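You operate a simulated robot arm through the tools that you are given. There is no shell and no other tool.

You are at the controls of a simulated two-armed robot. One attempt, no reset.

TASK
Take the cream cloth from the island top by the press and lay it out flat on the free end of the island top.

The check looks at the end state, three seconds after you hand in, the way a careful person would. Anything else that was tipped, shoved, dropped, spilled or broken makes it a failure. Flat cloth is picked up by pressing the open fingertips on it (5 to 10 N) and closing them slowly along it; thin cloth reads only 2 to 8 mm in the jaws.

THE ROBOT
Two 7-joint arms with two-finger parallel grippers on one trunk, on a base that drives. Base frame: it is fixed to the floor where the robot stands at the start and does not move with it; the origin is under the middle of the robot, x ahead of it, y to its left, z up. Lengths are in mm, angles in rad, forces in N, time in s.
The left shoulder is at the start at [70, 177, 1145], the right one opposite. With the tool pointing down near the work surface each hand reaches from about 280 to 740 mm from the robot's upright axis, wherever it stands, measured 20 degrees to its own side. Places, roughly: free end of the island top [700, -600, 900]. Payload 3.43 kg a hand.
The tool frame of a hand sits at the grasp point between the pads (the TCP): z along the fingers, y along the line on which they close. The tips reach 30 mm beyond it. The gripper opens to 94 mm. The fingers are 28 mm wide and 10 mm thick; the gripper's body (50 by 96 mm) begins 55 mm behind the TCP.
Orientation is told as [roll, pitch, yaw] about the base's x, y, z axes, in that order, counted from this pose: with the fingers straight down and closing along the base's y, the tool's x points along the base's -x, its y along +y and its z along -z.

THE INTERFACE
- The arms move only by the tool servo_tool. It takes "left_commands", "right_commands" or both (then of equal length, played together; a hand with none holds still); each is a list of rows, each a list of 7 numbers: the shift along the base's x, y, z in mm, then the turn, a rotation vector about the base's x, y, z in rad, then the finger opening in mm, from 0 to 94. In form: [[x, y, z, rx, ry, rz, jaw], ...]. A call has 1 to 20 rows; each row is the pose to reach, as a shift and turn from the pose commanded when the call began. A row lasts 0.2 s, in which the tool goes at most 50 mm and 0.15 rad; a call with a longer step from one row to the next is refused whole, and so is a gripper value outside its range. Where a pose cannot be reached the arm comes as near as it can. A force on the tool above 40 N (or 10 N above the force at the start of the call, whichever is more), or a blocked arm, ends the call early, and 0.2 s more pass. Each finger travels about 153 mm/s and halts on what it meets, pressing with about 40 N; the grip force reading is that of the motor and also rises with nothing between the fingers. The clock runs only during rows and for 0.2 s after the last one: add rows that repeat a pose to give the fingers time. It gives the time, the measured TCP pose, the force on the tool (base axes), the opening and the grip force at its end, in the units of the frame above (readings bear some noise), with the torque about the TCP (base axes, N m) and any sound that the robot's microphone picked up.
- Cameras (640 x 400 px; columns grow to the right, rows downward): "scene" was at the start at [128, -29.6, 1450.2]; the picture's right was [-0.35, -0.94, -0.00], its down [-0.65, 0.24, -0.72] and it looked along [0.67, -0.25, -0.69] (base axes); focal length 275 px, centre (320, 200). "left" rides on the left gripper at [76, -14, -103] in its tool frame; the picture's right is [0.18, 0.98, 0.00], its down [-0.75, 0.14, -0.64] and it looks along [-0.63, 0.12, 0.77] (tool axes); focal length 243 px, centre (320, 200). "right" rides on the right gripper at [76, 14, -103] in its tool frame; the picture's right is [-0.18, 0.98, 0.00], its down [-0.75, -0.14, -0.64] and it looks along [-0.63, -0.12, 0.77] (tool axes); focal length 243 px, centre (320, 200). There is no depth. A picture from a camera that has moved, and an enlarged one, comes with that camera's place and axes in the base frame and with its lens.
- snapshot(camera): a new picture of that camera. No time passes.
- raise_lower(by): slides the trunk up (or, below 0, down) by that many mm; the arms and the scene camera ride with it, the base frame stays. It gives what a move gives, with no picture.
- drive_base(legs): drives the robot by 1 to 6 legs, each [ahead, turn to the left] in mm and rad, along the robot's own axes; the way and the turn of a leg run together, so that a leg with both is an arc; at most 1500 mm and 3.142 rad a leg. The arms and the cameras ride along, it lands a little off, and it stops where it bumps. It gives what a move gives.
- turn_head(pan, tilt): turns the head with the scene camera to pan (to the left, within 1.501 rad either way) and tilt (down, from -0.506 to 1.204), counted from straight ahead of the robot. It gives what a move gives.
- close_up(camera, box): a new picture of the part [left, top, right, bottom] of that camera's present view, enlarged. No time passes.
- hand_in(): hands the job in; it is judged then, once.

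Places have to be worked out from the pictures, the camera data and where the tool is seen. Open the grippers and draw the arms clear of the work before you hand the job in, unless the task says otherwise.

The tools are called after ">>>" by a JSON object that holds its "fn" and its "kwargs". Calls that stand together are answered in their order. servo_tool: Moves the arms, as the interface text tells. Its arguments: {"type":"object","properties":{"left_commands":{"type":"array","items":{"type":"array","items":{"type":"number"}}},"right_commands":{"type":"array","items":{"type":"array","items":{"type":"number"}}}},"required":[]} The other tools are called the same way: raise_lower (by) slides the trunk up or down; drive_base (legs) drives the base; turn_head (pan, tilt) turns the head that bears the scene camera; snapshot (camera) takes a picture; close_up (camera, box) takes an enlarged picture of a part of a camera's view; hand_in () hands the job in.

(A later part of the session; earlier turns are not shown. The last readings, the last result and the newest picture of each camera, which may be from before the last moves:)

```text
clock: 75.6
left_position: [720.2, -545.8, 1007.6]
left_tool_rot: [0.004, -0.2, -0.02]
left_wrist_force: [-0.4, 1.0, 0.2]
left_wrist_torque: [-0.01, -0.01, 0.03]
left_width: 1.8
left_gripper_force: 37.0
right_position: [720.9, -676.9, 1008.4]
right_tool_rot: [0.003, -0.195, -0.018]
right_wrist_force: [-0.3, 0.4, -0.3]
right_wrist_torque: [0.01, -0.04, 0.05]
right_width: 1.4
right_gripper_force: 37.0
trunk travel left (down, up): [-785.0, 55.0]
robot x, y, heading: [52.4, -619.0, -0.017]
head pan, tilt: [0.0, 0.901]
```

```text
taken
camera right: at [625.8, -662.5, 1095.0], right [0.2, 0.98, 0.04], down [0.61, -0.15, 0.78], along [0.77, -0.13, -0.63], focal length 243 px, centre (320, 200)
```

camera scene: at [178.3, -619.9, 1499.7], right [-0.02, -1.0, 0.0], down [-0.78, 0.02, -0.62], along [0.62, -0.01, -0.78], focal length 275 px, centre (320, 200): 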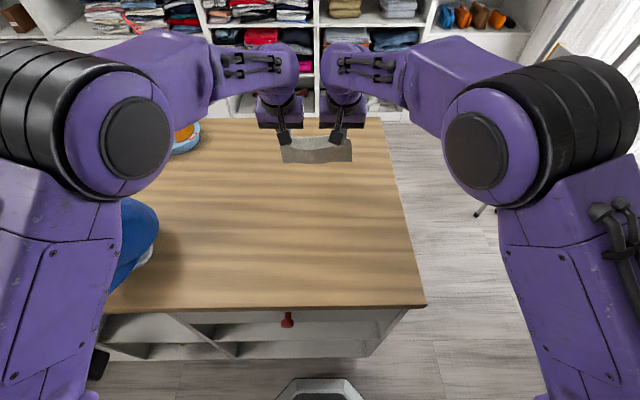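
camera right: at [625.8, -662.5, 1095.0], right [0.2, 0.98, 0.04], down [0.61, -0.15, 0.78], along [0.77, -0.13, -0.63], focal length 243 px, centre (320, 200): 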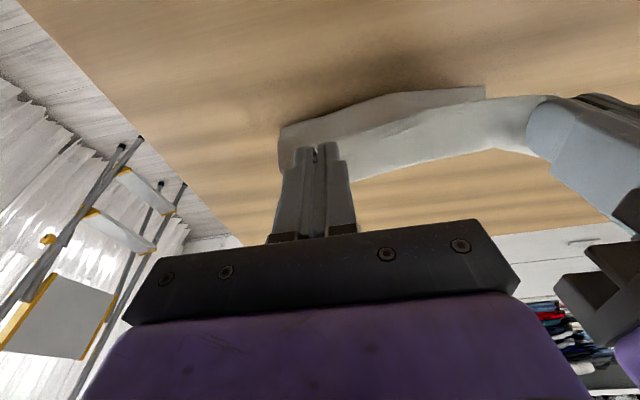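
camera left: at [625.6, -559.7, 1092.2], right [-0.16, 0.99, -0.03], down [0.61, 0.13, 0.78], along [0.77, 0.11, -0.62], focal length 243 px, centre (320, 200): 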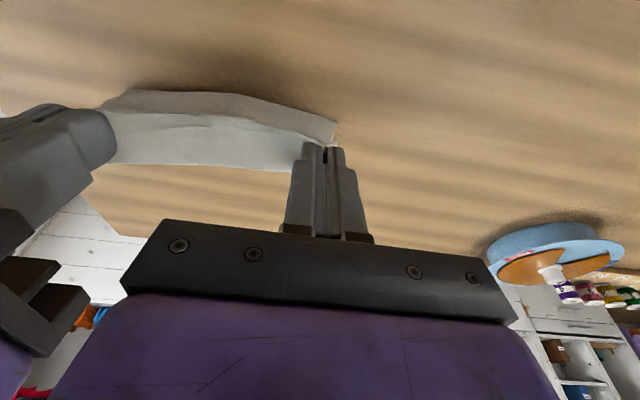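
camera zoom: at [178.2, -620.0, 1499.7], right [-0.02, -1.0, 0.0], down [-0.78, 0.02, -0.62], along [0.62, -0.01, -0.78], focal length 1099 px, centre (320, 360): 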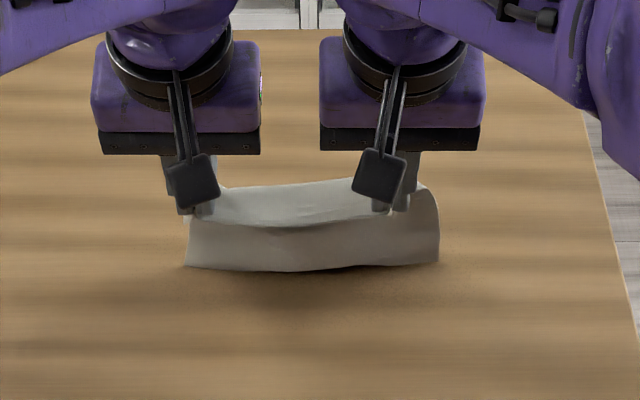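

The free edge is now 37 mm ahead of the hands and practically at the table surface — the posture I wanted. I sweep back and down gently, staying close to the straight line to the free edge, and check at mid-way.

>>> {"fn": "servo_tool", "kwargs": {"left_commands": [[-8, 0, -4, 0, 0, 0, 0], [-20, 0, -9, 0, 0, 0, 0], [-32, 0, -15, 0, 0, 0, 0], [-44, 0, -23, 0, 0, 0, 0], [-55, 0, -32, 0, 0, 0, 0], [-64, 0, -41, 0, 0, 0, 0]], "right_commands": [[-8, 0, -4, 0, 0, 0, 0], [-20, 0, -9, 0, 0, 0, 0], [-32, 0, -15, 0, 0, 0, 0], [-44, 0, -23, 0, 0, 0, 0], [-55, 0, -32, 0, 0, 0, 0], [-64, 0, -41, 0, 0, 0, 0]]}}

>>> {"fn": "close_up", "kwargs": {"camera": "scene", "box": [240, 110, 400, 210]}}

>>> {"fn": "snapshot", "kwargs": {"camera": "left"}}

>>> {"fn": "snapshot", "kwargs": {"camera": "right"}}

```text
clock: 77.0
left_position: [656.1, -546.8, 966.8]
left_tool_rot: [0.005, -0.203, -0.021]
left_wrist_force: [1.4, -0.6, 0.5]
left_wrist_torque: [-0.05, -0.01, 0.02]
left_width: 1.8
left_gripper_force: 36.5
right_position: [654.8, -678.4, 964.6]
right_tool_rot: [0.005, -0.195, -0.021]
right_wrist_force: [0.6, -0.1, 0.5]
right_wrist_torque: [0.02, -0.01, 0.05]
right_width: 1.4
right_gripper_force: 36.5
trunk travel left (down, up): [-785.0, 55.0]
robot x, y, heading: [47.8, -615.9, -0.021]
head pan, tilt: [0.0, 0.901]
```

```text
4.00 times, centred on (320, 160) of scene
camera zoom: at [177.9, -619.9, 1499.7], right [-0.02, -1.0, 0.0], down [-0.78, 0.02, -0.62], along [0.62, -0.01, -0.78], focal length 1099 px, centre (320, 360)
```

zoom: 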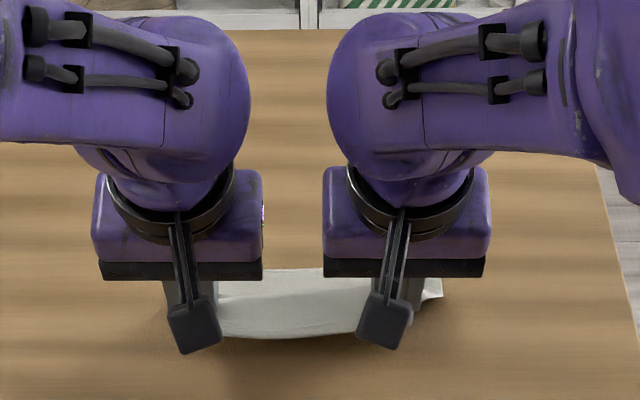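

```text
taken
camera left: at [561.5, -559.9, 1050.2], right [-0.16, 0.99, -0.03], down [0.61, 0.13, 0.78], along [0.77, 0.1, -0.62], focal length 243 px, centre (320, 200)
```

left: 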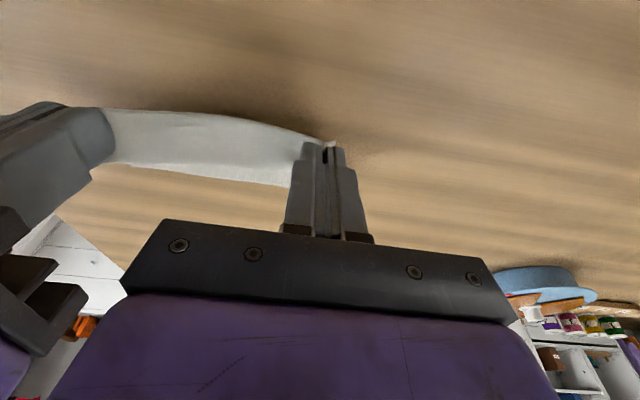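

```text
taken
camera right: at [560.8, -663.1, 1052.8], right [0.2, 0.98, 0.04], down [0.61, -0.16, 0.78], along [0.77, -0.13, -0.63], focal length 243 px, centre (320, 200)
```

right: 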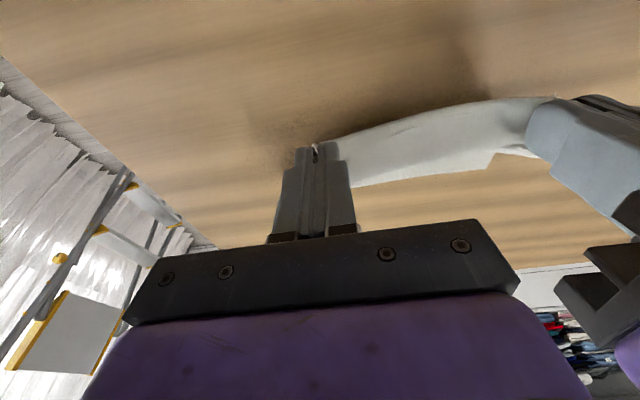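

The whole free edge now lies forward (around x≈730–756) with nothing folded under. I continue back and down while straightening the hands to vertical, stopping about 3 mm above contact.

>>> {"fn": "servo_tool", "kwargs": {"left_commands": [[-9, 0, -9, 0, 0.03, 0, 0], [-18, 0, -18, 0, 0.07, 0, 0], [-27, 0, -27, 0, 0.1, 0, 0], [-35, 0, -35, 0, 0.13, 0, 0], [-43, 0, -42, 0, 0.16, 0, 0], [-49, 0, -48, 0, 0.2, 0, 0], [-52, 0, -51, 0, 0.2, 0, 0], [-52, 0, -51, 0, 0.2, 0, 0]], "right_commands": [[-9, 0, -9, 0, 0.03, 0, 0], [-18, 0, -18, 0, 0.07, 0, 0], [-27, 0, -27, 0, 0.1, 0, 0], [-35, 0, -35, 0, 0.13, 0, 0], [-43, 0, -42, 0, 0.16, 0, 0], [-49, 0, -48, 0, 0.2, 0, 0], [-52, 0, -51, 0, 0.2, 0, 0], [-52, 0, -51, 0, 0.2, 0, 0]]}}

>>> {"fn": "close_up", "kwargs": {"camera": "scene", "box": [240, 110, 400, 210]}}

>>> {"fn": "snapshot", "kwargs": {"camera": "left"}}

>>> {"fn": "snapshot", "kwargs": {"camera": "right"}}

```text
clock: 78.8
left_position: [606.2, -546.6, 913.4]
left_tool_rot: [0.001, -0.004, -0.022]
left_wrist_force: [-0.1, -1.3, -0.3]
left_wrist_torque: [-0.07, 0.01, 0.04]
left_width: 1.9
left_gripper_force: 36.3
right_position: [602.3, -677.7, 915.0]
right_tool_rot: [-0.002, 0.007, -0.018]
right_wrist_force: [-0.7, 1.4, -0.1]
right_wrist_torque: [0.07, 0.0, 0.01]
right_width: 1.7
right_gripper_force: 36.3
trunk travel left (down, up): [-785.0, 55.0]
robot x, y, heading: [51.9, -615.9, -0.023]
head pan, tilt: [0.0, 0.901]
```

```text
4.00 times, centred on (320, 160) of scene
camera zoom: at [178.2, -619.9, 1499.7], right [-0.02, -1.0, 0.0], down [-0.78, 0.02, -0.62], along [0.62, -0.01, -0.78], focal length 1099 px, centre (320, 360)
```

zoom: 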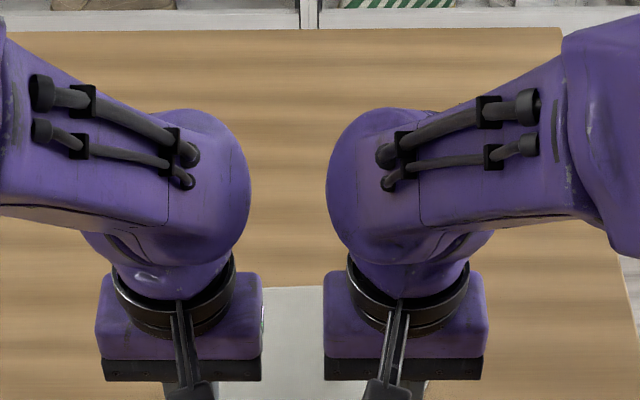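

```text
taken
camera left: at [529.6, -558.0, 1015.4], right [-0.16, 0.99, 0.0], down [0.76, 0.13, 0.64], along [0.63, 0.1, -0.77], focal length 243 px, centre (320, 200)
```

left: 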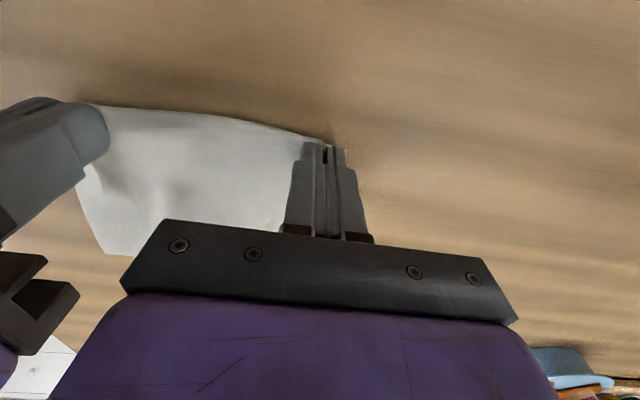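

```text
taken
camera right: at [527.0, -662.9, 1018.5], right [0.2, 0.98, 0.0], down [0.75, -0.15, 0.64], along [0.63, -0.13, -0.77], focal length 243 px, centre (320, 200)
```

right: 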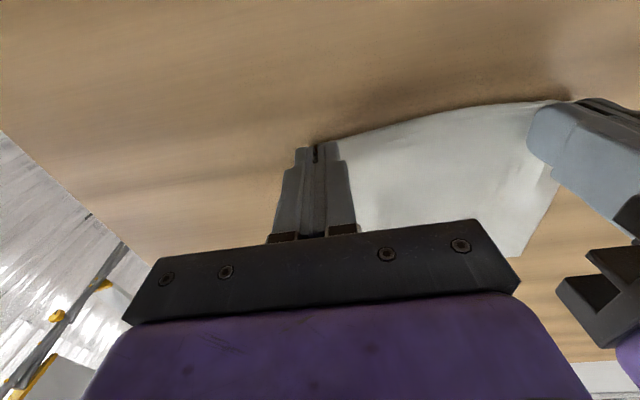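

The cloth lies forward of both hands, near edge still held ~3 mm above the top. I lower the fingertips to light contact.

>>> {"fn": "servo_tool", "kwargs": {"left_commands": [[0, 0, -1, 0, 0, 0, 0], [0, 0, -2, 0, 0, 0, 0], [0, 0, -3, 0, 0, 0, 0], [0, 0, -4, 0, 0, 0, 0], [0, 0, -4, 0, 0, 0, 0]], "right_commands": [[0, 0, -1, 0, 0, 0, 0], [0, 0, -2, 0, 0, 0, 0], [0, 0, -3, 0, 0, 0, 0], [0, 0, -4, 0, 0, 0, 0], [0, 0, -4, 0, 0, 0, 0]]}}

```text
clock: 80.0
left_position: [604.1, -545.0, 910.1]
left_tool_rot: [-0.001, -0.002, -0.02]
left_wrist_force: [1.2, -1.7, 5.1]
left_wrist_torque: [-0.05, -0.01, 0.09]
left_width: 1.6
left_gripper_force: 36.4
right_position: [603.2, -677.5, 911.9]
right_tool_rot: [-0.002, 0.003, -0.02]
right_wrist_force: [0.9, 1.3, 2.6]
right_wrist_torque: [0.04, -0.05, 0.02]
right_width: 1.6
right_gripper_force: 36.6
trunk travel left (down, up): [-785.0, 55.0]
robot x, y, heading: [52.6, -615.8, -0.023]
head pan, tilt: [0.0, 0.901]
```

Light contact on both (5 N and 3 N). I open the jaws slowly while drifting outward so the inner fingers stay put and the outer fingers spread the corner folds back out.

>>> {"fn": "servo_tool", "kwargs": {"left_commands": [[0, 0, 0, 0, 0, 0, 2], [0, 1, 0, 0, 0, 0, 4], [0, 2, 0, 0, 0, 0, 6], [0, 3, 0, 0, 0, 0, 8], [0, 4, 0, 0, 0, 0, 10], [0, 5, 0, 0, 0, 0, 12], [0, 6, 0, 0, 0, 0, 14], [0, 7, 0, 0, 0, 0, 16], [0, 8, 0, 0, 0, 0, 18], [0, 9, 0, 0, 0, 0, 20], [0, 10, 0, 0, 0, 0, 22], [0, 11, 0, 0, 0, 0, 24], [0, 12, 0, 0, 0, 0, 26], [0, 12, 0, 0, 0, 0, 26]], "right_commands": [[0, 0, -0.7, 0, 0, 0, 2], [0, -1, -0.7, 0, 0, 0, 4], [0, -2, -0.7, 0, 0, 0, 6], [0, -3, -0.7, 0, 0, 0, 8], [0, -4, -0.7, 0, 0, 0, 10], [0, -5, -0.7, 0, 0, 0, 12], [0, -6, -0.7, 0, 0, 0, 14], [0, -7, -0.7, 0, 0, 0, 16], [0, -8, -0.7, 0, 0, 0, 18], [0, -9, -0.7, 0, 0, 0, 20], [0, -10, -0.7, 0, 0, 0, 22], [0, -11, -0.7, 0, 0, 0, 24], [0, -12, -0.7, 0, 0, 0, 26], [0, -12, -0.7, 0, 0, 0, 26]]}}

>>> {"fn": "snapshot", "kwargs": {"camera": "left"}}

>>> {"fn": "snapshot", "kwargs": {"camera": "right"}}

```text
clock: 83.0
left_position: [603.8, -533.3, 912.2]
left_tool_rot: [0.001, -0.002, -0.019]
left_wrist_force: [-1.0, -0.5, 1.0]
left_wrist_torque: [-0.02, -0.01, -0.02]
left_width: 26.3
left_gripper_force: 0.0
right_position: [604.3, -688.1, 910.7]
right_tool_rot: [-0.002, 0.004, -0.019]
right_wrist_force: [-1.4, 2.1, 4.6]
right_wrist_torque: [-0.03, -0.01, 0.02]
right_width: 24.7
right_gripper_force: 0.1
trunk travel left (down, up): [-785.0, 55.0]
robot x, y, heading: [52.1, -618.0, -0.018]
head pan, tilt: [0.0, 0.901]
```

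```text
taken
camera left: at [527.8, -546.0, 1013.2], right [-0.16, 0.99, 0.0], down [0.76, 0.13, 0.64], along [0.63, 0.11, -0.77], focal length 243 px, centre (320, 200)
```

left: 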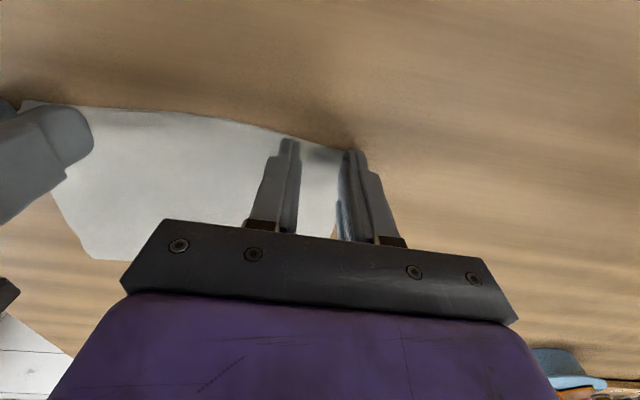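

```text
taken
camera right: at [528.3, -673.1, 1015.0], right [0.2, 0.98, 0.0], down [0.75, -0.15, 0.64], along [0.63, -0.13, -0.77], focal length 243 px, centre (320, 200)
```

right: 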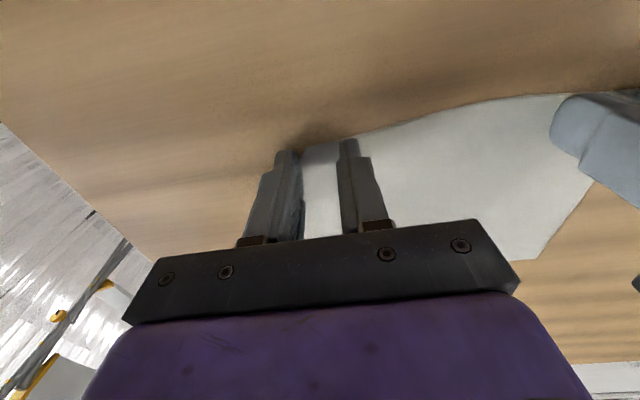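

The corners seem spread between the open fingers. I zoom in on both corners before lifting off.

>>> {"fn": "close_up", "kwargs": {"camera": "left", "box": [140, 70, 460, 270]}}

>>> {"fn": "close_up", "kwargs": {"camera": "right", "box": [180, 70, 500, 270]}}

```text
2.00 times, centred on (300, 170) of left
camera zoom: at [527.8, -546.0, 1013.2], right [-0.16, 0.99, 0.0], down [0.76, 0.13, 0.64], along [0.63, 0.11, -0.77], focal length 485 px, centre (360, 260)
```

zoom: 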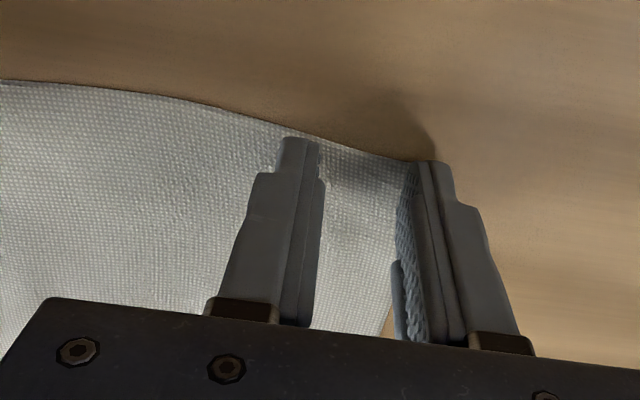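

```text
2.00 times, centred on (340, 170) of right
camera zoom: at [528.3, -673.1, 1015.0], right [0.2, 0.98, 0.0], down [0.75, -0.15, 0.64], along [0.63, -0.13, -0.77], focal length 485 px, centre (280, 260)
```

zoom: 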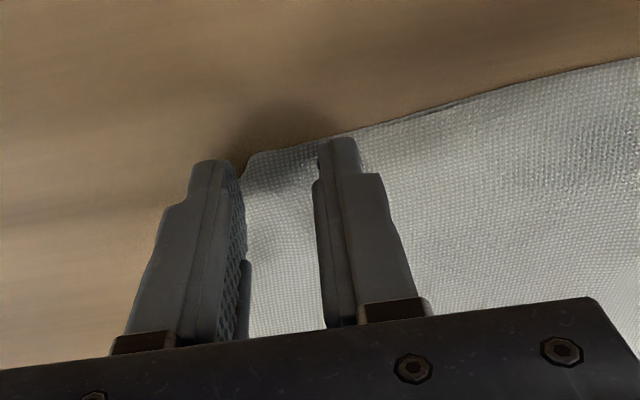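

Both corners look opened out. I lift both hands straight up slowly and look at the cloth from the wrist cameras.

>>> {"fn": "servo_tool", "kwargs": {"left_commands": [[0, 0, 3, 0, 0, 0, 26], [0, 0, 8, 0, 0, 0, 28], [0, 0, 15, 0, 0, 0, 30], [0, 0, 25, 0, 0, 0, 30], [0, 0, 40, 0, 0, 0, 30], [0, 0, 60, 0, 0, 0, 30], [0, 0, 80, 0, 0, 0, 30], [0, 0, 100, 0, 0, 0, 30], [0, 0, 120, 0, 0, 0, 30]], "right_commands": [[0, 0, 3, 0, 0, 0, 26], [0, 0, 8, 0, 0, 0, 28], [0, 0, 15, 0, 0, 0, 30], [0, 0, 25, 0, 0, 0, 30], [0, 0, 40, 0, 0, 0, 30], [0, 0, 60, 0, 0, 0, 30], [0, 0, 80, 0, 0, 0, 30], [0, 0, 100, 0, 0, 0, 30], [0, 0, 120, 0, 0, 0, 30]]}}

>>> {"fn": "snapshot", "kwargs": {"camera": "left"}}

>>> {"fn": "snapshot", "kwargs": {"camera": "right"}}

>>> {"fn": "snapshot", "kwargs": {"camera": "scene"}}

```text
clock: 85.0
left_position: [603.8, -535.0, 1030.4]
left_tool_rot: [0.0, -0.001, -0.018]
left_wrist_force: [-0.7, -0.4, -0.3]
left_wrist_torque: [0.0, -0.05, -0.01]
left_width: 29.9
left_gripper_force: 0.0
right_position: [602.4, -689.6, 1031.0]
right_tool_rot: [-0.001, 0.003, -0.019]
right_wrist_force: [-0.1, -0.4, 0.5]
right_wrist_torque: [0.0, -0.01, 0.02]
right_width: 29.9
right_gripper_force: 0.0
trunk travel left (down, up): [-785.0, 55.0]
robot x, y, heading: [51.5, -615.0, -0.027]
head pan, tilt: [0.0, 0.901]
```

```text
taken
camera left: at [527.3, -547.5, 1132.2], right [-0.16, 0.99, 0.0], down [0.75, 0.13, 0.64], along [0.63, 0.11, -0.77], focal length 243 px, centre (320, 200)
```

left: 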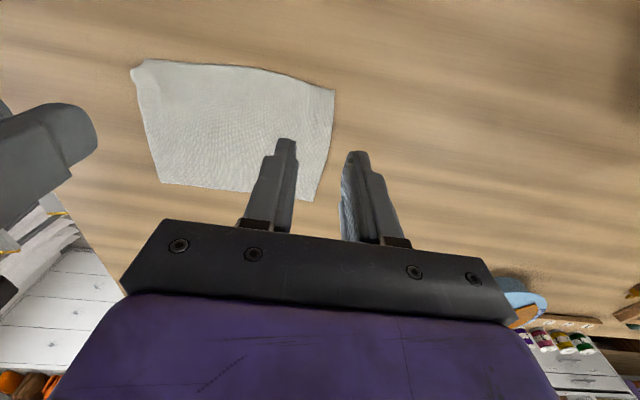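

```text
taken
camera right: at [526.6, -674.7, 1134.1], right [0.2, 0.98, 0.0], down [0.75, -0.16, 0.64], along [0.63, -0.13, -0.77], focal length 243 px, centre (320, 200)
```

right: 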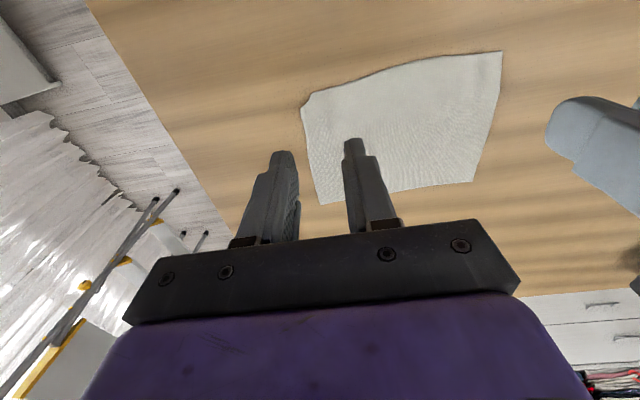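

```text
taken
camera scene: at [176.8, -620.1, 1499.8], right [-0.02, -1.0, 0.0], down [-0.78, 0.02, -0.62], along [0.62, -0.01, -0.78], focal length 275 px, centre (320, 200)
```

scene: 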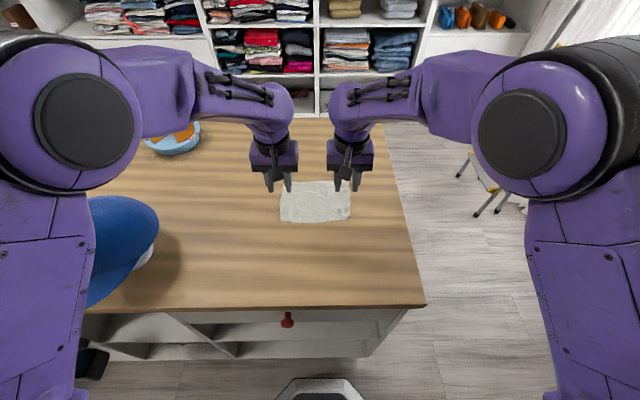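

The cloth is down and looks flat, with maybe a small nip at the near right corner. I draw the hands back, up and outward to see it unobstructed.

>>> {"fn": "servo_tool", "kwargs": {"left_commands": [[-10, 10, 25, 0, 0, 0, 30], [-25, 30, 45, 0, 0, 0, 30], [-45, 55, 60, 0, 0, 0, 30], [-70, 80, 75, 0, 0, 0, 30], [-95, 105, 90, 0, 0, 0, 30], [-120, 130, 100, 0, 0, 0, 30], [-140, 150, 105, 0, 0, 0, 30]], "right_commands": [[-10, -10, 25, 0, 0, 0, 30], [-25, -30, 45, 0, 0, 0, 30], [-45, -55, 60, 0, 0, 0, 30], [-70, -80, 75, 0, 0, 0, 30], [-95, -105, 90, 0, 0, 0, 30], [-120, -130, 100, 0, 0, 0, 30], [-140, -150, 105, 0, 0, 0, 30]]}}

>>> {"fn": "snapshot", "kwargs": {"camera": "scene"}}

>>> {"fn": "close_up", "kwargs": {"camera": "scene", "box": [260, 160, 370, 235]}}

```text
clock: 86.6
left_position: [464.2, -382.4, 1135.8]
left_tool_rot: [0.0, -0.003, -0.02]
left_wrist_force: [0.6, -0.4, -0.2]
left_wrist_torque: [-0.01, 0.0, -0.01]
left_width: 30.0
left_gripper_force: 0.1
right_position: [466.9, -838.3, 1136.1]
right_tool_rot: [-0.003, 0.005, -0.019]
right_wrist_force: [-0.8, -0.9, -0.2]
right_wrist_torque: [0.0, 0.02, 0.01]
right_width: 30.0
right_gripper_force: 0.0
trunk travel left (down, up): [-785.0, 55.0]
robot x, y, heading: [53.1, -617.3, -0.022]
head pan, tilt: [0.0, 0.901]
```

```text
taken
camera scene: at [177.7, -618.9, 1499.8], right [-0.02, -1.0, 0.0], down [-0.78, 0.01, -0.62], along [0.62, -0.01, -0.78], focal length 275 px, centre (320, 200)
```

scene: 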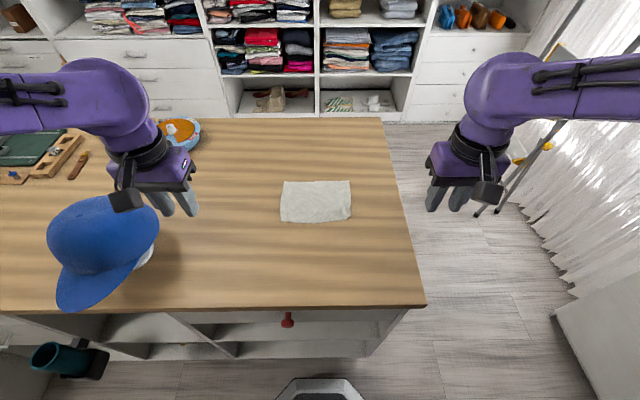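

```text
5.33 times, centred on (315, 198) of scene
camera zoom: at [177.7, -618.9, 1499.8], right [-0.02, -1.0, 0.0], down [-0.78, 0.01, -0.62], along [0.62, -0.01, -0.78], focal length 1466 px, centre (347, 213)
```

zoom: 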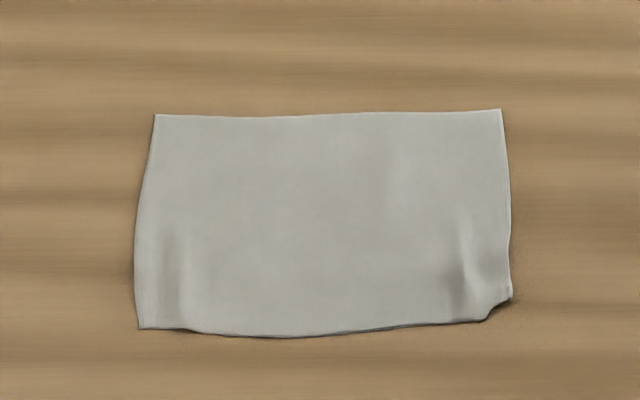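

The cloth lies at x≈598–745, y≈-716 to -518 (about 147×198 mm), essentially fully spread; only the near right corner is rumpled. I bring the right hand's camera closer to that corner to see what is going on.

>>> {"fn": "servo_tool", "kwargs": {"right_commands": [[24, 12, -30, 0, 0, 0, 30], [48, 24, -60, 0, 0, 0, 30], [72, 36, -90, 0, 0, 0, 30], [96, 48, -120, 0, 0, 0, 30], [113, 53, -145, 0, 0, 0, 30], [113, 53, -145, 0, 0, 0, 30]]}}

>>> {"fn": "snapshot", "kwargs": {"camera": "right"}}

>>> {"fn": "close_up", "kwargs": {"camera": "right", "box": [360, 80, 520, 180]}}

```text
clock: 88.0
left_position: [464.5, -385.6, 1137.0]
left_tool_rot: [0.001, -0.002, -0.019]
left_wrist_force: [0.0, 0.5, -0.3]
left_wrist_torque: [0.02, -0.01, 0.0]
left_width: 30.4
left_gripper_force: 0.0
right_position: [577.0, -787.8, 989.3]
right_tool_rot: [0.002, 0.005, -0.018]
right_wrist_force: [0.9, 0.4, 0.1]
right_wrist_torque: [0.01, 0.03, -0.04]
right_width: 30.2
right_gripper_force: 0.0
trunk travel left (down, up): [-785.0, 55.0]
robot x, y, heading: [44.3, -618.0, -0.019]
head pan, tilt: [0.0, 0.901]
```

```text
taken
camera right: at [500.9, -772.9, 1093.2], right [0.2, 0.98, 0.0], down [0.75, -0.16, 0.64], along [0.63, -0.13, -0.77], focal length 243 px, centre (320, 200)
```

right: 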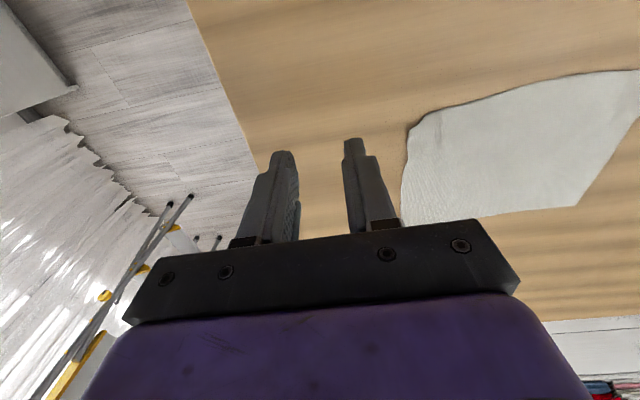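

```text
4.00 times, centred on (440, 130) of right
camera zoom: at [500.9, -772.9, 1093.2], right [0.2, 0.98, 0.0], down [0.75, -0.16, 0.64], along [0.63, -0.13, -0.77], focal length 970 px, centre (-160, 480)
```

zoom: 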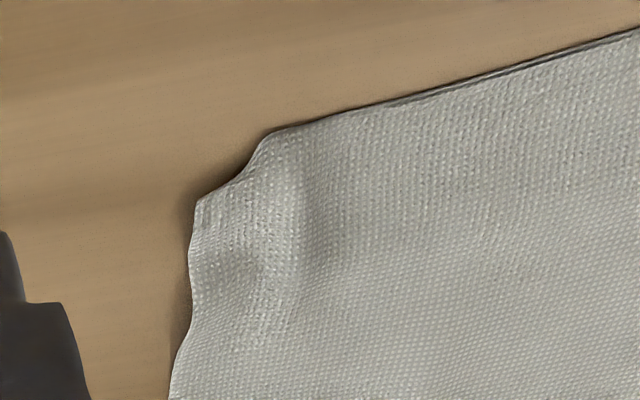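

The near right corner seems to be tucked under along a short diagonal, with a slight ruck beside it. I move the hand (jaws wide) to look at it from closer, nearly head-on.

>>> {"fn": "servo_tool", "kwargs": {"right_commands": [[-10, 20, -10, 0, 0, 0, 50], [-21, 45, -20, 0, 0, 0, 75], [-25, 75, -32, 0, 0, 0, 94], [-25, 85, -42, 0, 0, 0, 94], [-25, 85, -42, 0, 0, 0, 94]]}}

>>> {"fn": "close_up", "kwargs": {"camera": "right", "box": [220, 80, 420, 205]}}

```text
clock: 89.2
left_position: [463.0, -384.5, 1136.9]
left_tool_rot: [-0.001, -0.003, -0.019]
left_wrist_force: [0.2, 1.6, -0.1]
left_wrist_torque: [0.01, -0.01, 0.01]
left_width: 30.0
left_gripper_force: 0.1
right_position: [552.0, -701.2, 948.5]
right_tool_rot: [0.0, 0.004, -0.019]
right_wrist_force: [0.3, 1.0, 0.8]
right_wrist_torque: [0.01, 0.05, -0.02]
right_width: 93.9
right_gripper_force: 0.0
trunk travel left (down, up): [-785.0, 55.0]
robot x, y, heading: [50.2, -618.4, -0.02]
head pan, tilt: [0.0, 0.901]
```

```text
3.20 times, centred on (320, 142) of right
camera zoom: at [476.4, -686.3, 1051.5], right [0.2, 0.98, 0.0], down [0.75, -0.16, 0.64], along [0.63, -0.13, -0.77], focal length 776 px, centre (320, 384)
```

zoom: 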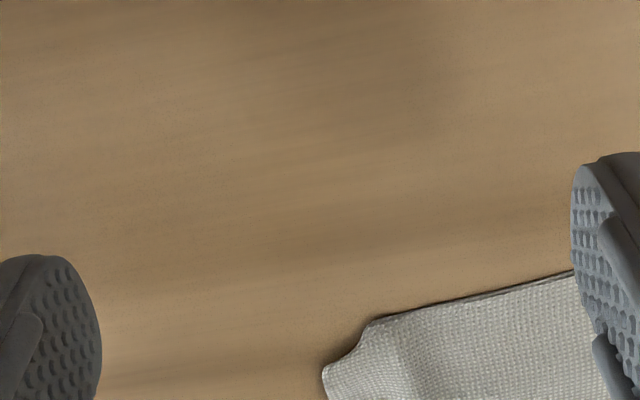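

The corner is just below that crop; I zoom on the right part.

>>> {"fn": "close_up", "kwargs": {"camera": "right", "box": [300, 160, 420, 235]}}

>>> {"fn": "close_up", "kwargs": {"camera": "scene", "box": [325, 190, 365, 230]}}

```text
5.33 times, centred on (360, 198) of right
camera zoom: at [476.4, -686.3, 1051.5], right [0.2, 0.98, 0.0], down [0.75, -0.16, 0.64], along [0.63, -0.13, -0.77], focal length 1294 px, centre (107, 213)
```

zoom: 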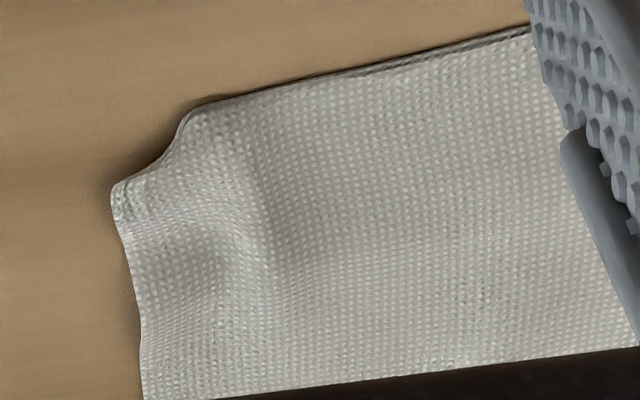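

```text
10.00 times, centred on (345, 210) of scene
camera zoom: at [177.7, -620.3, 1499.8], right [-0.02, -1.0, 0.0], down [-0.78, 0.02, -0.62], along [0.62, -0.01, -0.78], focal length 2748 px, centre (70, 100)
```

zoom: 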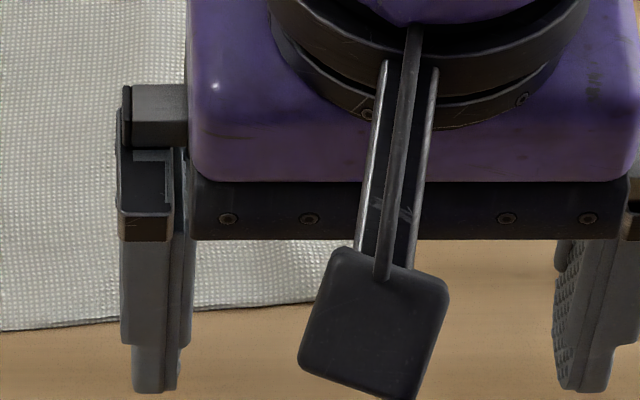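

This is not tucked under: the corner tip sits at (611, -713), pulled in about 14 mm, with a small ruck beside it. I'll pin the cloth with the left hand's closed tips and ease the corner outward with the right; first I position both hands, jaws closed, above the cloth.

>>> {"fn": "servo_tool", "kwargs": {"left_commands": [[22, -22, -10, 0, 0, 0, 20], [46, -46, -30, 0, 0, 0, 10], [70, -70, -52, 0, 0, 0, 0], [94, -94, -75, 0, 0, 0, 0], [118, -118, -98, 0, 0, 0, 0], [142, -142, -121, 0, 0, 0, 0], [166, -166, -144, 0, 0, 0, 0], [190, -188, -166, 0, 0, 0, 0], [192, -195, -186, 0, 0, 0, 0], [192, -195, -196, 0, 0, 0, 0]], "right_commands": [[0, 0, 15, 0, 0, 0, 80], [0, 0, 30, 0, 0, 0, 50], [10, -2, 40, 0, 0, 0, 25], [25, -4, 40, 0, 0, 0, 0], [45, -6, 40, 0, 0, 0, 0], [65, -8, 35, 0, 0, 0, 0], [73, -9, 20, 0, 0, 0, 0], [73, -9, 5, 0, 0, 0, 0], [73, -9, -5, 0, 0, 0, 0], [73, -9, -15, 0, 0, 0, 0]]}}

>>> {"fn": "snapshot", "kwargs": {"camera": "right"}}

>>> {"fn": "snapshot", "kwargs": {"camera": "left"}}

```text
clock: 91.4
left_position: [658.4, -580.0, 939.5]
left_tool_rot: [0.0, -0.002, -0.019]
left_wrist_force: [-0.1, -0.2, 0.1]
left_wrist_torque: [0.03, 0.01, -0.01]
left_width: 0.1
left_gripper_force: 32.9
right_position: [624.9, -709.4, 931.7]
right_tool_rot: [-0.002, 0.004, -0.018]
right_wrist_force: [-0.7, 0.0, -0.2]
right_wrist_torque: [-0.01, -0.02, 0.03]
right_width: 0.3
right_gripper_force: 33.5
trunk travel left (down, up): [-785.0, 55.0]
robot x, y, heading: [49.6, -618.3, -0.023]
head pan, tilt: [0.0, 0.901]
```

```text
taken
camera right: at [549.6, -695.6, 1035.7], right [0.2, 0.98, 0.0], down [0.75, -0.16, 0.64], along [0.63, -0.13, -0.77], focal length 243 px, centre (320, 200)
```

right: 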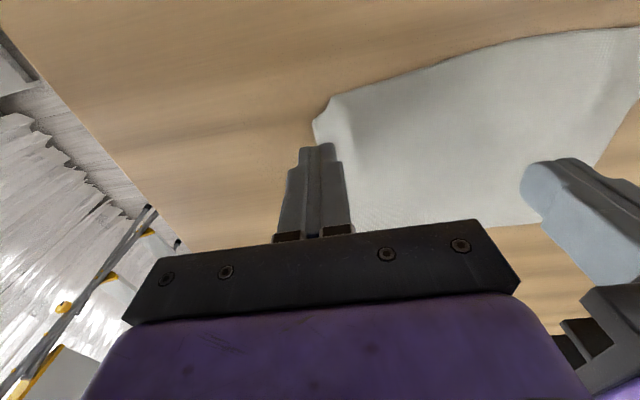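

```text
taken
camera left: at [581.5, -592.9, 1041.1], right [-0.16, 0.99, 0.0], down [0.76, 0.13, 0.64], along [0.63, 0.1, -0.77], focal length 243 px, centre (320, 200)
```

left: 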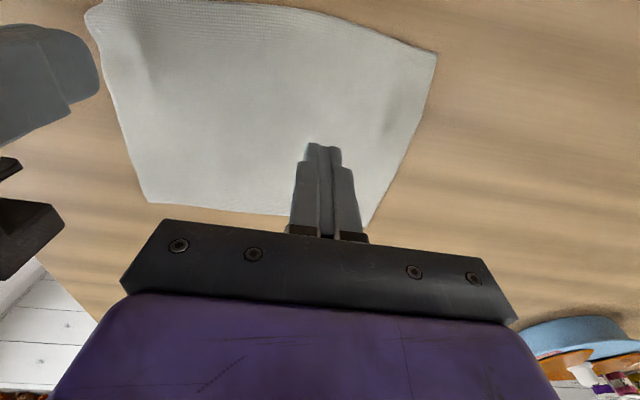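

The cloth's right edge under the fingers is pulled in near the corner. I shift the right hand 4 mm inward, press the left as an anchor (~6 N) and touch down with the right.

>>> {"fn": "servo_tool", "kwargs": {"left_commands": [[0, 0, -8, 0, 0, 0, 0], [0, 0, -16, 0, 0, 0, 0], [0, 0, -24, 0, 0, 0, 0], [0, 0, -27, 0, 0, 0, 0], [0, 0, -29, 0, 0, 0, 0], [0, 0, -30, 0, 0, 0, 0], [0, 0, -31, 0, 0, 0, 0], [0, 0, -31, 0, 0, 0, 0]], "right_commands": [[-1, 4, -5, 0, 0, 0, 0], [-2, 5, -10, 0, 0, 0, 0], [-2, 5, -14, 0, 0, 0, 0], [-2, 5, -17, 0, 0, 0, 0], [-2, 5, -19, 0, 0, 0, 0], [-2, 5, -20, 0, 0, 0, 0], [-2, 5, -21, 0, 0, 0, 0], [-2, 5, -21.5, 0, 0, 0, 0]]}}

```text
clock: 93.2
left_position: [658.2, -580.0, 910.5]
left_tool_rot: [0.0, -0.006, -0.02]
left_wrist_force: [3.6, -0.1, 13.5]
left_wrist_torque: [0.07, 0.01, 0.02]
left_width: 0.3
left_gripper_force: 33.0
right_position: [622.3, -705.2, 914.1]
right_tool_rot: [-0.002, 0.003, -0.017]
right_wrist_force: [-0.9, 0.2, -0.8]
right_wrist_torque: [-0.04, -0.01, 0.01]
right_width: 0.2
right_gripper_force: 32.5
trunk travel left (down, up): [-785.0, 55.0]
robot x, y, heading: [51.8, -614.0, -0.022]
head pan, tilt: [0.0, 0.901]
```

The left is anchored at 13 N (I ease it 1 mm); the right is still ~3 mm clear, so I lower it in half-millimetre steps.

>>> {"fn": "servo_tool", "kwargs": {"left_commands": [[0, 0, 0.5, 0, 0, 0, 0], [0, 0, 1, 0, 0, 0, 0], [0, 0, 1, 0, 0, 0, 0], [0, 0, 1, 0, 0, 0, 0], [0, 0, 1, 0, 0, 0, 0]], "right_commands": [[0, 0, -1.5, 0, 0, 0, 0], [0, 0, -2.5, 0, 0, 0, 0], [0, 0, -3.5, 0, 0, 0, 0], [0, 0, -4, 0, 0, 0, 0], [0, 0, -4, 0, 0, 0, 0]]}}

```text
clock: 94.4
left_position: [653.9, -580.0, 910.7]
left_tool_rot: [0.001, -0.002, -0.019]
left_wrist_force: [2.5, 0.9, 9.3]
left_wrist_torque: [0.05, -0.02, 0.01]
left_width: 0.1
left_gripper_force: 33.7
right_position: [622.0, -705.1, 911.9]
right_tool_rot: [-0.002, 0.0, -0.02]
right_wrist_force: [0.5, -2.0, 13.7]
right_wrist_torque: [-0.05, 0.11, 0.02]
right_width: 0.3
right_gripper_force: 32.8
trunk travel left (down, up): [-785.0, 55.0]
robot x, y, heading: [48.5, -616.7, -0.02]
head pan, tilt: [0.0, 0.901]
```

Right pressing at 14 N; I ease it by 1.5 mm and drag the corner slowly outward and toward the robot by about (-12, -9) mm, then lift off.

>>> {"fn": "servo_tool", "kwargs": {"right_commands": [[0, 0, 1.3, 0, 0, 0, 0], [-1.5, -1, 1.3, 0, 0, 0, 0], [-3, -2, 1.3, 0, 0, 0, 0], [-4.5, -3.3, 1.3, 0, 0, 0, 0], [-6, -4.5, 1.3, 0, 0, 0, 0], [-7.5, -5.7, 1.3, 0, 0, 0, 0], [-9, -7, 1.3, 0, 0, 0, 0], [-10.5, -8, 1.3, 0, 0, 0, 0], [-12, -9, 1.3, 0, 0, 0, 0], [-12, -9, 1.3, 0, 0, 0, 0]]}}

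>>> {"fn": "snapshot", "kwargs": {"camera": "right"}}

>>> {"fn": "close_up", "kwargs": {"camera": "left", "box": [60, 0, 460, 250]}}

```text
clock: 96.6
left_position: [655.5, -579.9, 910.6]
left_tool_rot: [-0.001, -0.003, -0.022]
left_wrist_force: [-1.2, -1.7, 2.7]
left_wrist_torque: [-0.01, 0.05, -0.01]
left_width: 0.0
left_gripper_force: 33.2
right_position: [610.7, -712.6, 911.4]
right_tool_rot: [-0.003, 0.0, -0.019]
right_wrist_force: [6.6, 1.8, 21.3]
right_wrist_torque: [0.06, 0.02, -0.03]
right_width: 0.0
right_gripper_force: 32.8
trunk travel left (down, up): [-785.0, 55.0]
robot x, y, heading: [50.9, -616.3, -0.018]
head pan, tilt: [0.0, 0.901]
```

```text
taken
camera right: at [533.6, -697.7, 1014.5], right [0.2, 0.98, 0.0], down [0.75, -0.15, 0.64], along [0.63, -0.13, -0.77], focal length 243 px, centre (320, 200)
```

right: 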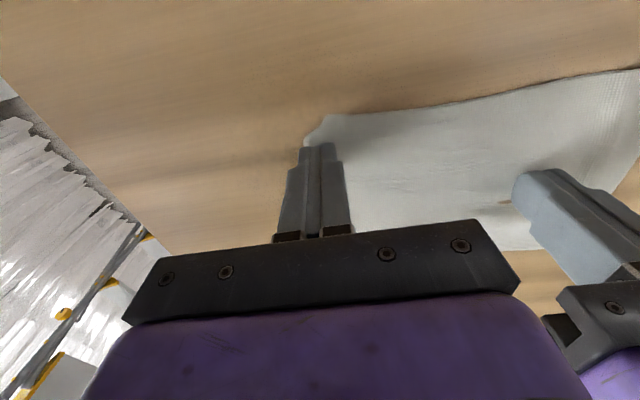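

```text
1.60 times, centred on (260, 125) of left
camera zoom: at [578.3, -592.5, 1012.8], right [-0.16, 0.99, 0.0], down [0.75, 0.13, 0.64], along [0.64, 0.1, -0.76], focal length 388 px, centre (416, 320)
```

zoom: 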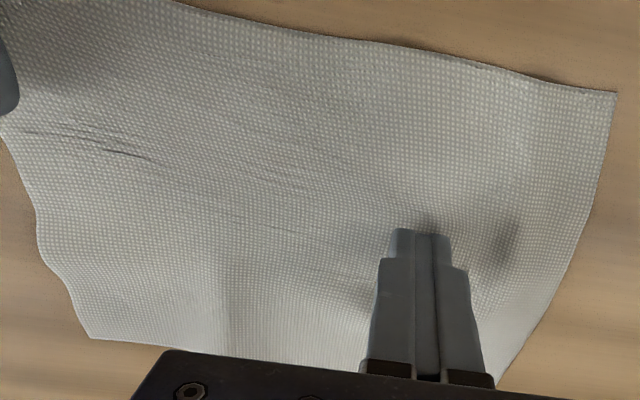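

The drag put some tension lines into the cloth. I lift the right hand, then the left, and look at the result.

>>> {"fn": "servo_tool", "kwargs": {"left_commands": [[0, 0, 0, 0, 0, 0, 0], [0, 0, 0, 0, 0, 0, 0], [0, 0, 2, 0, 0, 0, 0], [0, 0, 6, 0, 0, 0, 0], [0, 0, 14, 0, 0, 0, 0], [0, 0, 30, 0, 0, 0, 0], [-10, 5, 55, 0, 0, 0, 0], [-30, 20, 85, 0, 0, 0, 0], [-55, 45, 115, 0, 0, 0, 0], [-80, 75, 140, 0, 0, 0, 0], [-105, 105, 160, 0, 0, 0, 0], [-125, 135, 175, 0, 0, 0, 0]], "right_commands": [[0, 0, 2, 0, 0, 0, 0], [0, 0, 5, 0, 0, 0, 0], [0, 0, 12, 0, 0, 0, 0], [0, 0, 25, 0, 0, 0, 0], [0, -5, 45, 0, 0, 0, 0], [-10, -15, 70, 0, 0, 0, 0], [-20, -30, 95, 0, 0, 0, 0], [-35, -50, 120, 0, 0, 0, 0], [-55, -70, 140, 0, 0, 0, 0], [-75, -90, 160, 0, 0, 0, 0], [-95, -110, 175, 0, 0, 0, 0], [-115, -120, 190, 0, 0, 0, 0]]}}

>>> {"fn": "close_up", "kwargs": {"camera": "scene", "box": [260, 160, 370, 235]}}

>>> {"fn": "snapshot", "kwargs": {"camera": "right"}}

```text
clock: 99.2
left_position: [528.9, -444.2, 1087.6]
left_tool_rot: [-0.003, -0.003, -0.021]
left_wrist_force: [-0.4, -0.6, -0.3]
left_wrist_torque: [0.01, -0.02, 0.0]
left_width: 0.0
left_gripper_force: 32.8
right_position: [496.4, -833.4, 1099.0]
right_tool_rot: [0.0, 0.002, -0.017]
right_wrist_force: [-0.7, 0.2, 0.3]
right_wrist_torque: [0.02, -0.02, 0.0]
right_width: 0.0
right_gripper_force: 32.8
trunk travel left (down, up): [-785.0, 55.0]
robot x, y, heading: [50.4, -616.8, -0.02]
head pan, tilt: [0.0, 0.901]
```

```text
5.33 times, centred on (315, 198) of scene
camera zoom: at [174.4, -618.7, 1500.0], right [-0.02, -1.0, 0.0], down [-0.78, 0.02, -0.62], along [0.62, -0.01, -0.78], focal length 1466 px, centre (347, 213)
```

zoom: 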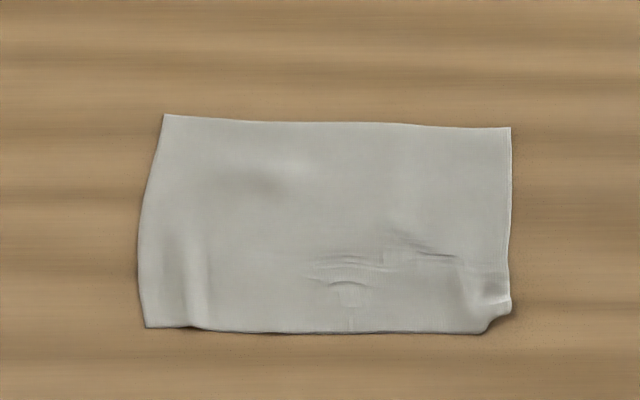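

```text
taken
camera right: at [420.2, -817.7, 1203.2], right [0.2, 0.98, 0.0], down [0.75, -0.15, 0.64], along [0.63, -0.13, -0.77], focal length 243 px, centre (320, 200)
```

right: 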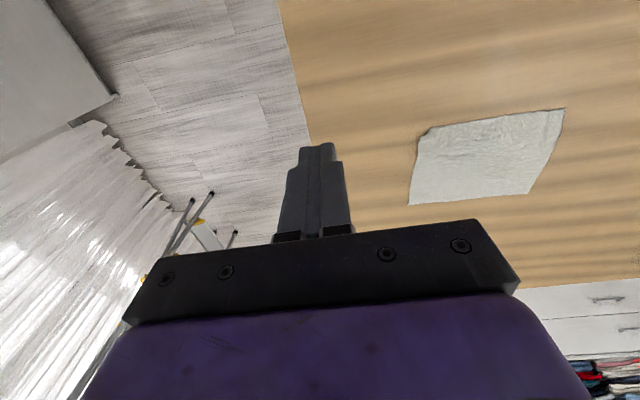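

The right side moved as a whole and the ruck remains, with faint creases in the middle. I bring the right hand's camera above the cloth for a detailed look at what must be smoothed.

>>> {"fn": "servo_tool", "kwargs": {"right_commands": [[20, 20, 0, 0, 0, 0, 0], [45, 45, 0, 0, 0, 0, 0], [72, 70, 0, 0, 0, 0, 0], [100, 95, -5, 0, 0, 0, 0], [125, 115, -15, 0, 0, 0, 0], [140, 130, -30, 0, 0, 0, 0], [140, 130, -30, 0, 0, 0, 0]]}}

>>> {"fn": "close_up", "kwargs": {"camera": "right", "box": [200, 0, 520, 200]}}

```text
clock: 100.8
left_position: [531.5, -444.8, 1086.9]
left_tool_rot: [0.0, -0.002, -0.021]
left_wrist_force: [-0.1, 0.4, 1.0]
left_wrist_torque: [-0.03, -0.02, 0.0]
left_width: 0.0
left_gripper_force: 33.1
right_position: [637.9, -704.2, 1069.6]
right_tool_rot: [-0.001, 0.003, -0.02]
right_wrist_force: [-0.4, -0.8, 0.2]
right_wrist_torque: [0.05, -0.02, -0.03]
right_width: 0.1
right_gripper_force: 33.0
trunk travel left (down, up): [-785.0, 55.0]
robot x, y, heading: [49.3, -615.2, -0.024]
head pan, tilt: [0.0, 0.901]
```

```text
2.00 times, centred on (360, 100) of right
camera zoom: at [560.4, -688.7, 1173.6], right [0.2, 0.98, 0.0], down [0.75, -0.16, 0.64], along [0.63, -0.13, -0.77], focal length 485 px, centre (240, 400)
```

zoom: 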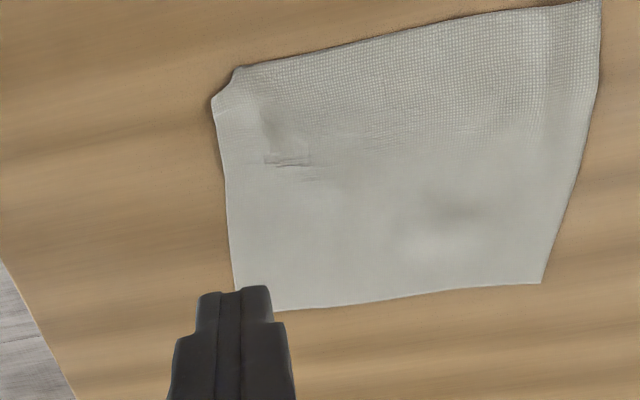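

Overall the cloth is flat; only the near right corner needs care: its tip is at (600, -710) and the ruck crest meets the edge at (588, -694). I'll use one gripper turned diagonally — inner finger pinning the cloth, outer finger on the corner — and open the jaws to push the corner out. First I position at z≈935.

>>> {"fn": "servo_tool", "kwargs": {"right_commands": [[0, 0, -10, 0, 0, -0.13, 10], [-2, 1, -25, 0, 0, -0.26, 20], [-4, 2, -45, 0, 0, -0.39, 30], [-6, 3, -65, 0, 0, -0.52, 30], [-8, 4, -85, 0, 0, -0.65, 30], [-10, 5, -105, 0, 0, -0.77, 30], [-11, 6, -122, 0, 0, -0.88, 30], [-11, 6, -135, 0, 0, -0.88, 30], [-11, 6, -135, 0, 0, -0.88, 30]]}}

>>> {"fn": "snapshot", "kwargs": {"camera": "right"}}

>>> {"fn": "snapshot", "kwargs": {"camera": "scene"}}

```text
clock: 102.8
left_position: [532.7, -444.4, 1087.1]
left_tool_rot: [0.0, -0.002, -0.021]
left_wrist_force: [1.0, 0.1, 1.0]
left_wrist_torque: [0.02, 0.01, -0.02]
left_width: 0.0
left_gripper_force: 32.4
right_position: [626.2, -699.1, 935.2]
right_tool_rot: [-0.002, 0.004, -0.9]
right_wrist_force: [0.1, -0.8, 0.3]
right_wrist_torque: [0.0, 0.01, -0.02]
right_width: 29.9
right_gripper_force: 0.0
trunk travel left (down, up): [-785.0, 55.0]
robot x, y, heading: [50.3, -616.1, -0.023]
head pan, tilt: [0.0, 0.901]
```

```text
taken
camera right: at [589.6, -631.1, 1038.9], right [0.88, 0.47, 0.0], down [0.36, -0.68, 0.64], along [0.3, -0.57, -0.77], focal length 243 px, centre (320, 200)
```

right: 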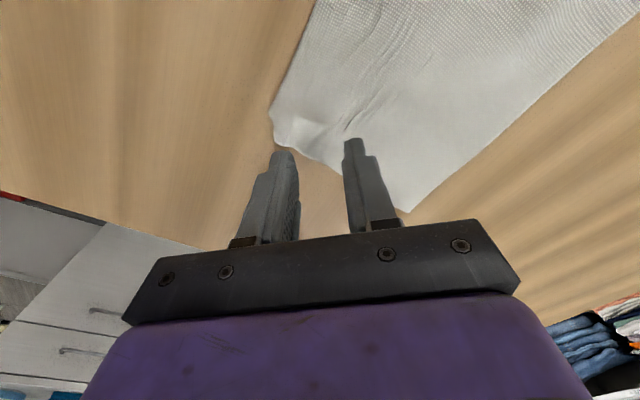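

```text
taken
camera scene: at [178.0, -619.8, 1499.7], right [-0.02, -1.0, 0.0], down [-0.78, 0.02, -0.62], along [0.62, -0.01, -0.78], focal length 275 px, centre (320, 200)
```

scene: 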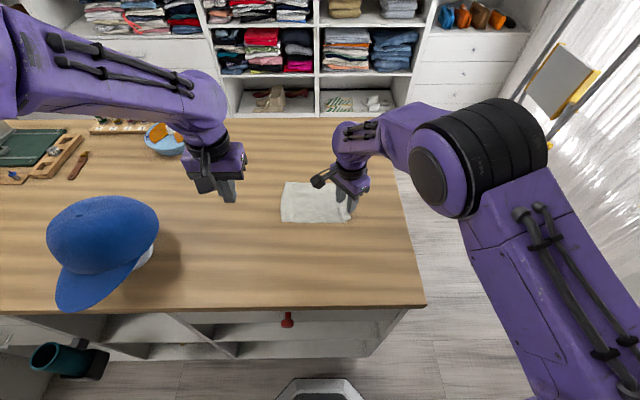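

The camera now looks across the cloth toward the right corner; I zoom in there.

>>> {"fn": "close_up", "kwargs": {"camera": "right", "box": [230, 50, 430, 175]}}

```text
3.20 times, centred on (330, 112) of right
camera zoom: at [589.6, -631.1, 1038.9], right [0.88, 0.47, 0.0], down [0.36, -0.68, 0.64], along [0.3, -0.57, -0.77], focal length 776 px, centre (288, 480)
```

zoom: 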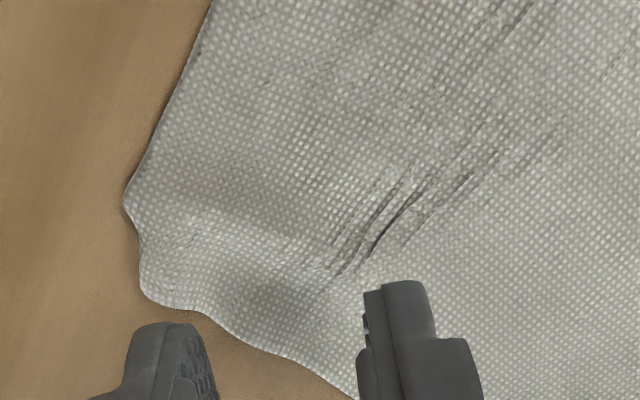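

I can see fine creases near (634, -676) running along y, i.e. the cloth is slightly compressed in x there, plus the corner hump. I turn the jaws fully along x to spread that strip: inner finger at x≈660, outer finger near the edge at x≈604.

>>> {"fn": "servo_tool", "kwargs": {"right_commands": [[1, 5, 10, 0, 0, -0.13, 34], [2, 10, 15, 0, 0, -0.26, 38], [3, 15, 15, 0, 0, -0.39, 42], [4, 20, 15, 0, 0, -0.52, 46], [5, 27, 10, 0, 0, -0.65, 46], [5, 27, 0, 0, 0, -0.67, 46], [5, 27, -10, 0, 0, -0.67, 46], [5, 27, -18, 0, 0, -0.67, 46], [5, 27, -18, 0, 0, -0.67, 46]]}}

>>> {"fn": "snapshot", "kwargs": {"camera": "right"}}

```text
clock: 104.8
left_position: [532.2, -445.3, 1086.6]
left_tool_rot: [-0.001, -0.001, -0.021]
left_wrist_force: [0.0, -0.6, 0.6]
left_wrist_torque: [0.01, 0.0, 0.01]
left_width: 0.0
left_gripper_force: 32.9
right_position: [630.8, -669.9, 916.9]
right_tool_rot: [-0.002, 0.003, -1.569]
right_wrist_force: [-0.8, 0.2, -0.1]
right_wrist_torque: [0.01, -0.03, 0.02]
right_width: 46.0
right_gripper_force: 0.1
trunk travel left (down, up): [-785.0, 55.0]
robot x, y, heading: [55.5, -613.9, -0.019]
head pan, tilt: [0.0, 0.901]
```

```text
taken
camera right: at [645.3, -595.9, 1019.6], right [0.98, -0.18, 0.0], down [-0.14, -0.76, 0.64], along [-0.12, -0.63, -0.77], focal length 243 px, centre (320, 200)
```

right: 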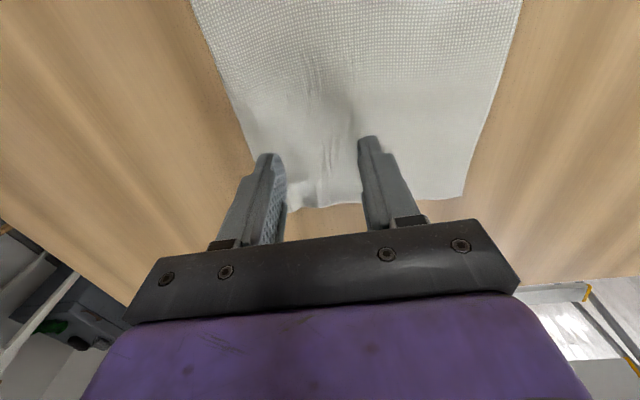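

Finger placement is right: outer finger just inside the near edge, inner one beyond the creases. I press down in small steps.

>>> {"fn": "servo_tool", "kwargs": {"right_commands": [[0, 0, -2, 0, 0, 0, 46], [0, 0, -4, 0, 0, 0, 46], [0, 0, -5.5, 0, 0, 0, 46], [0, 0, -6.5, 0, 0, 0, 46], [0, 0, -7, 0, 0, 0, 46], [0, 0, -7, 0, 0, 0, 46]]}}

```text
clock: 106.2
left_position: [531.9, -444.0, 1086.6]
left_tool_rot: [0.0, -0.002, -0.021]
left_wrist_force: [0.2, -0.2, -0.3]
left_wrist_torque: [0.0, -0.01, -0.04]
left_width: 0.1
left_gripper_force: 32.7
right_position: [630.7, -670.0, 912.3]
right_tool_rot: [0.002, 0.003, -1.57]
right_wrist_force: [3.1, 0.7, 12.1]
right_wrist_torque: [0.01, 0.24, -0.02]
right_width: 45.0
right_gripper_force: 0.1
trunk travel left (down, up): [-785.0, 55.0]
robot x, y, heading: [54.3, -614.8, -0.019]
head pan, tilt: [0.0, 0.901]
```

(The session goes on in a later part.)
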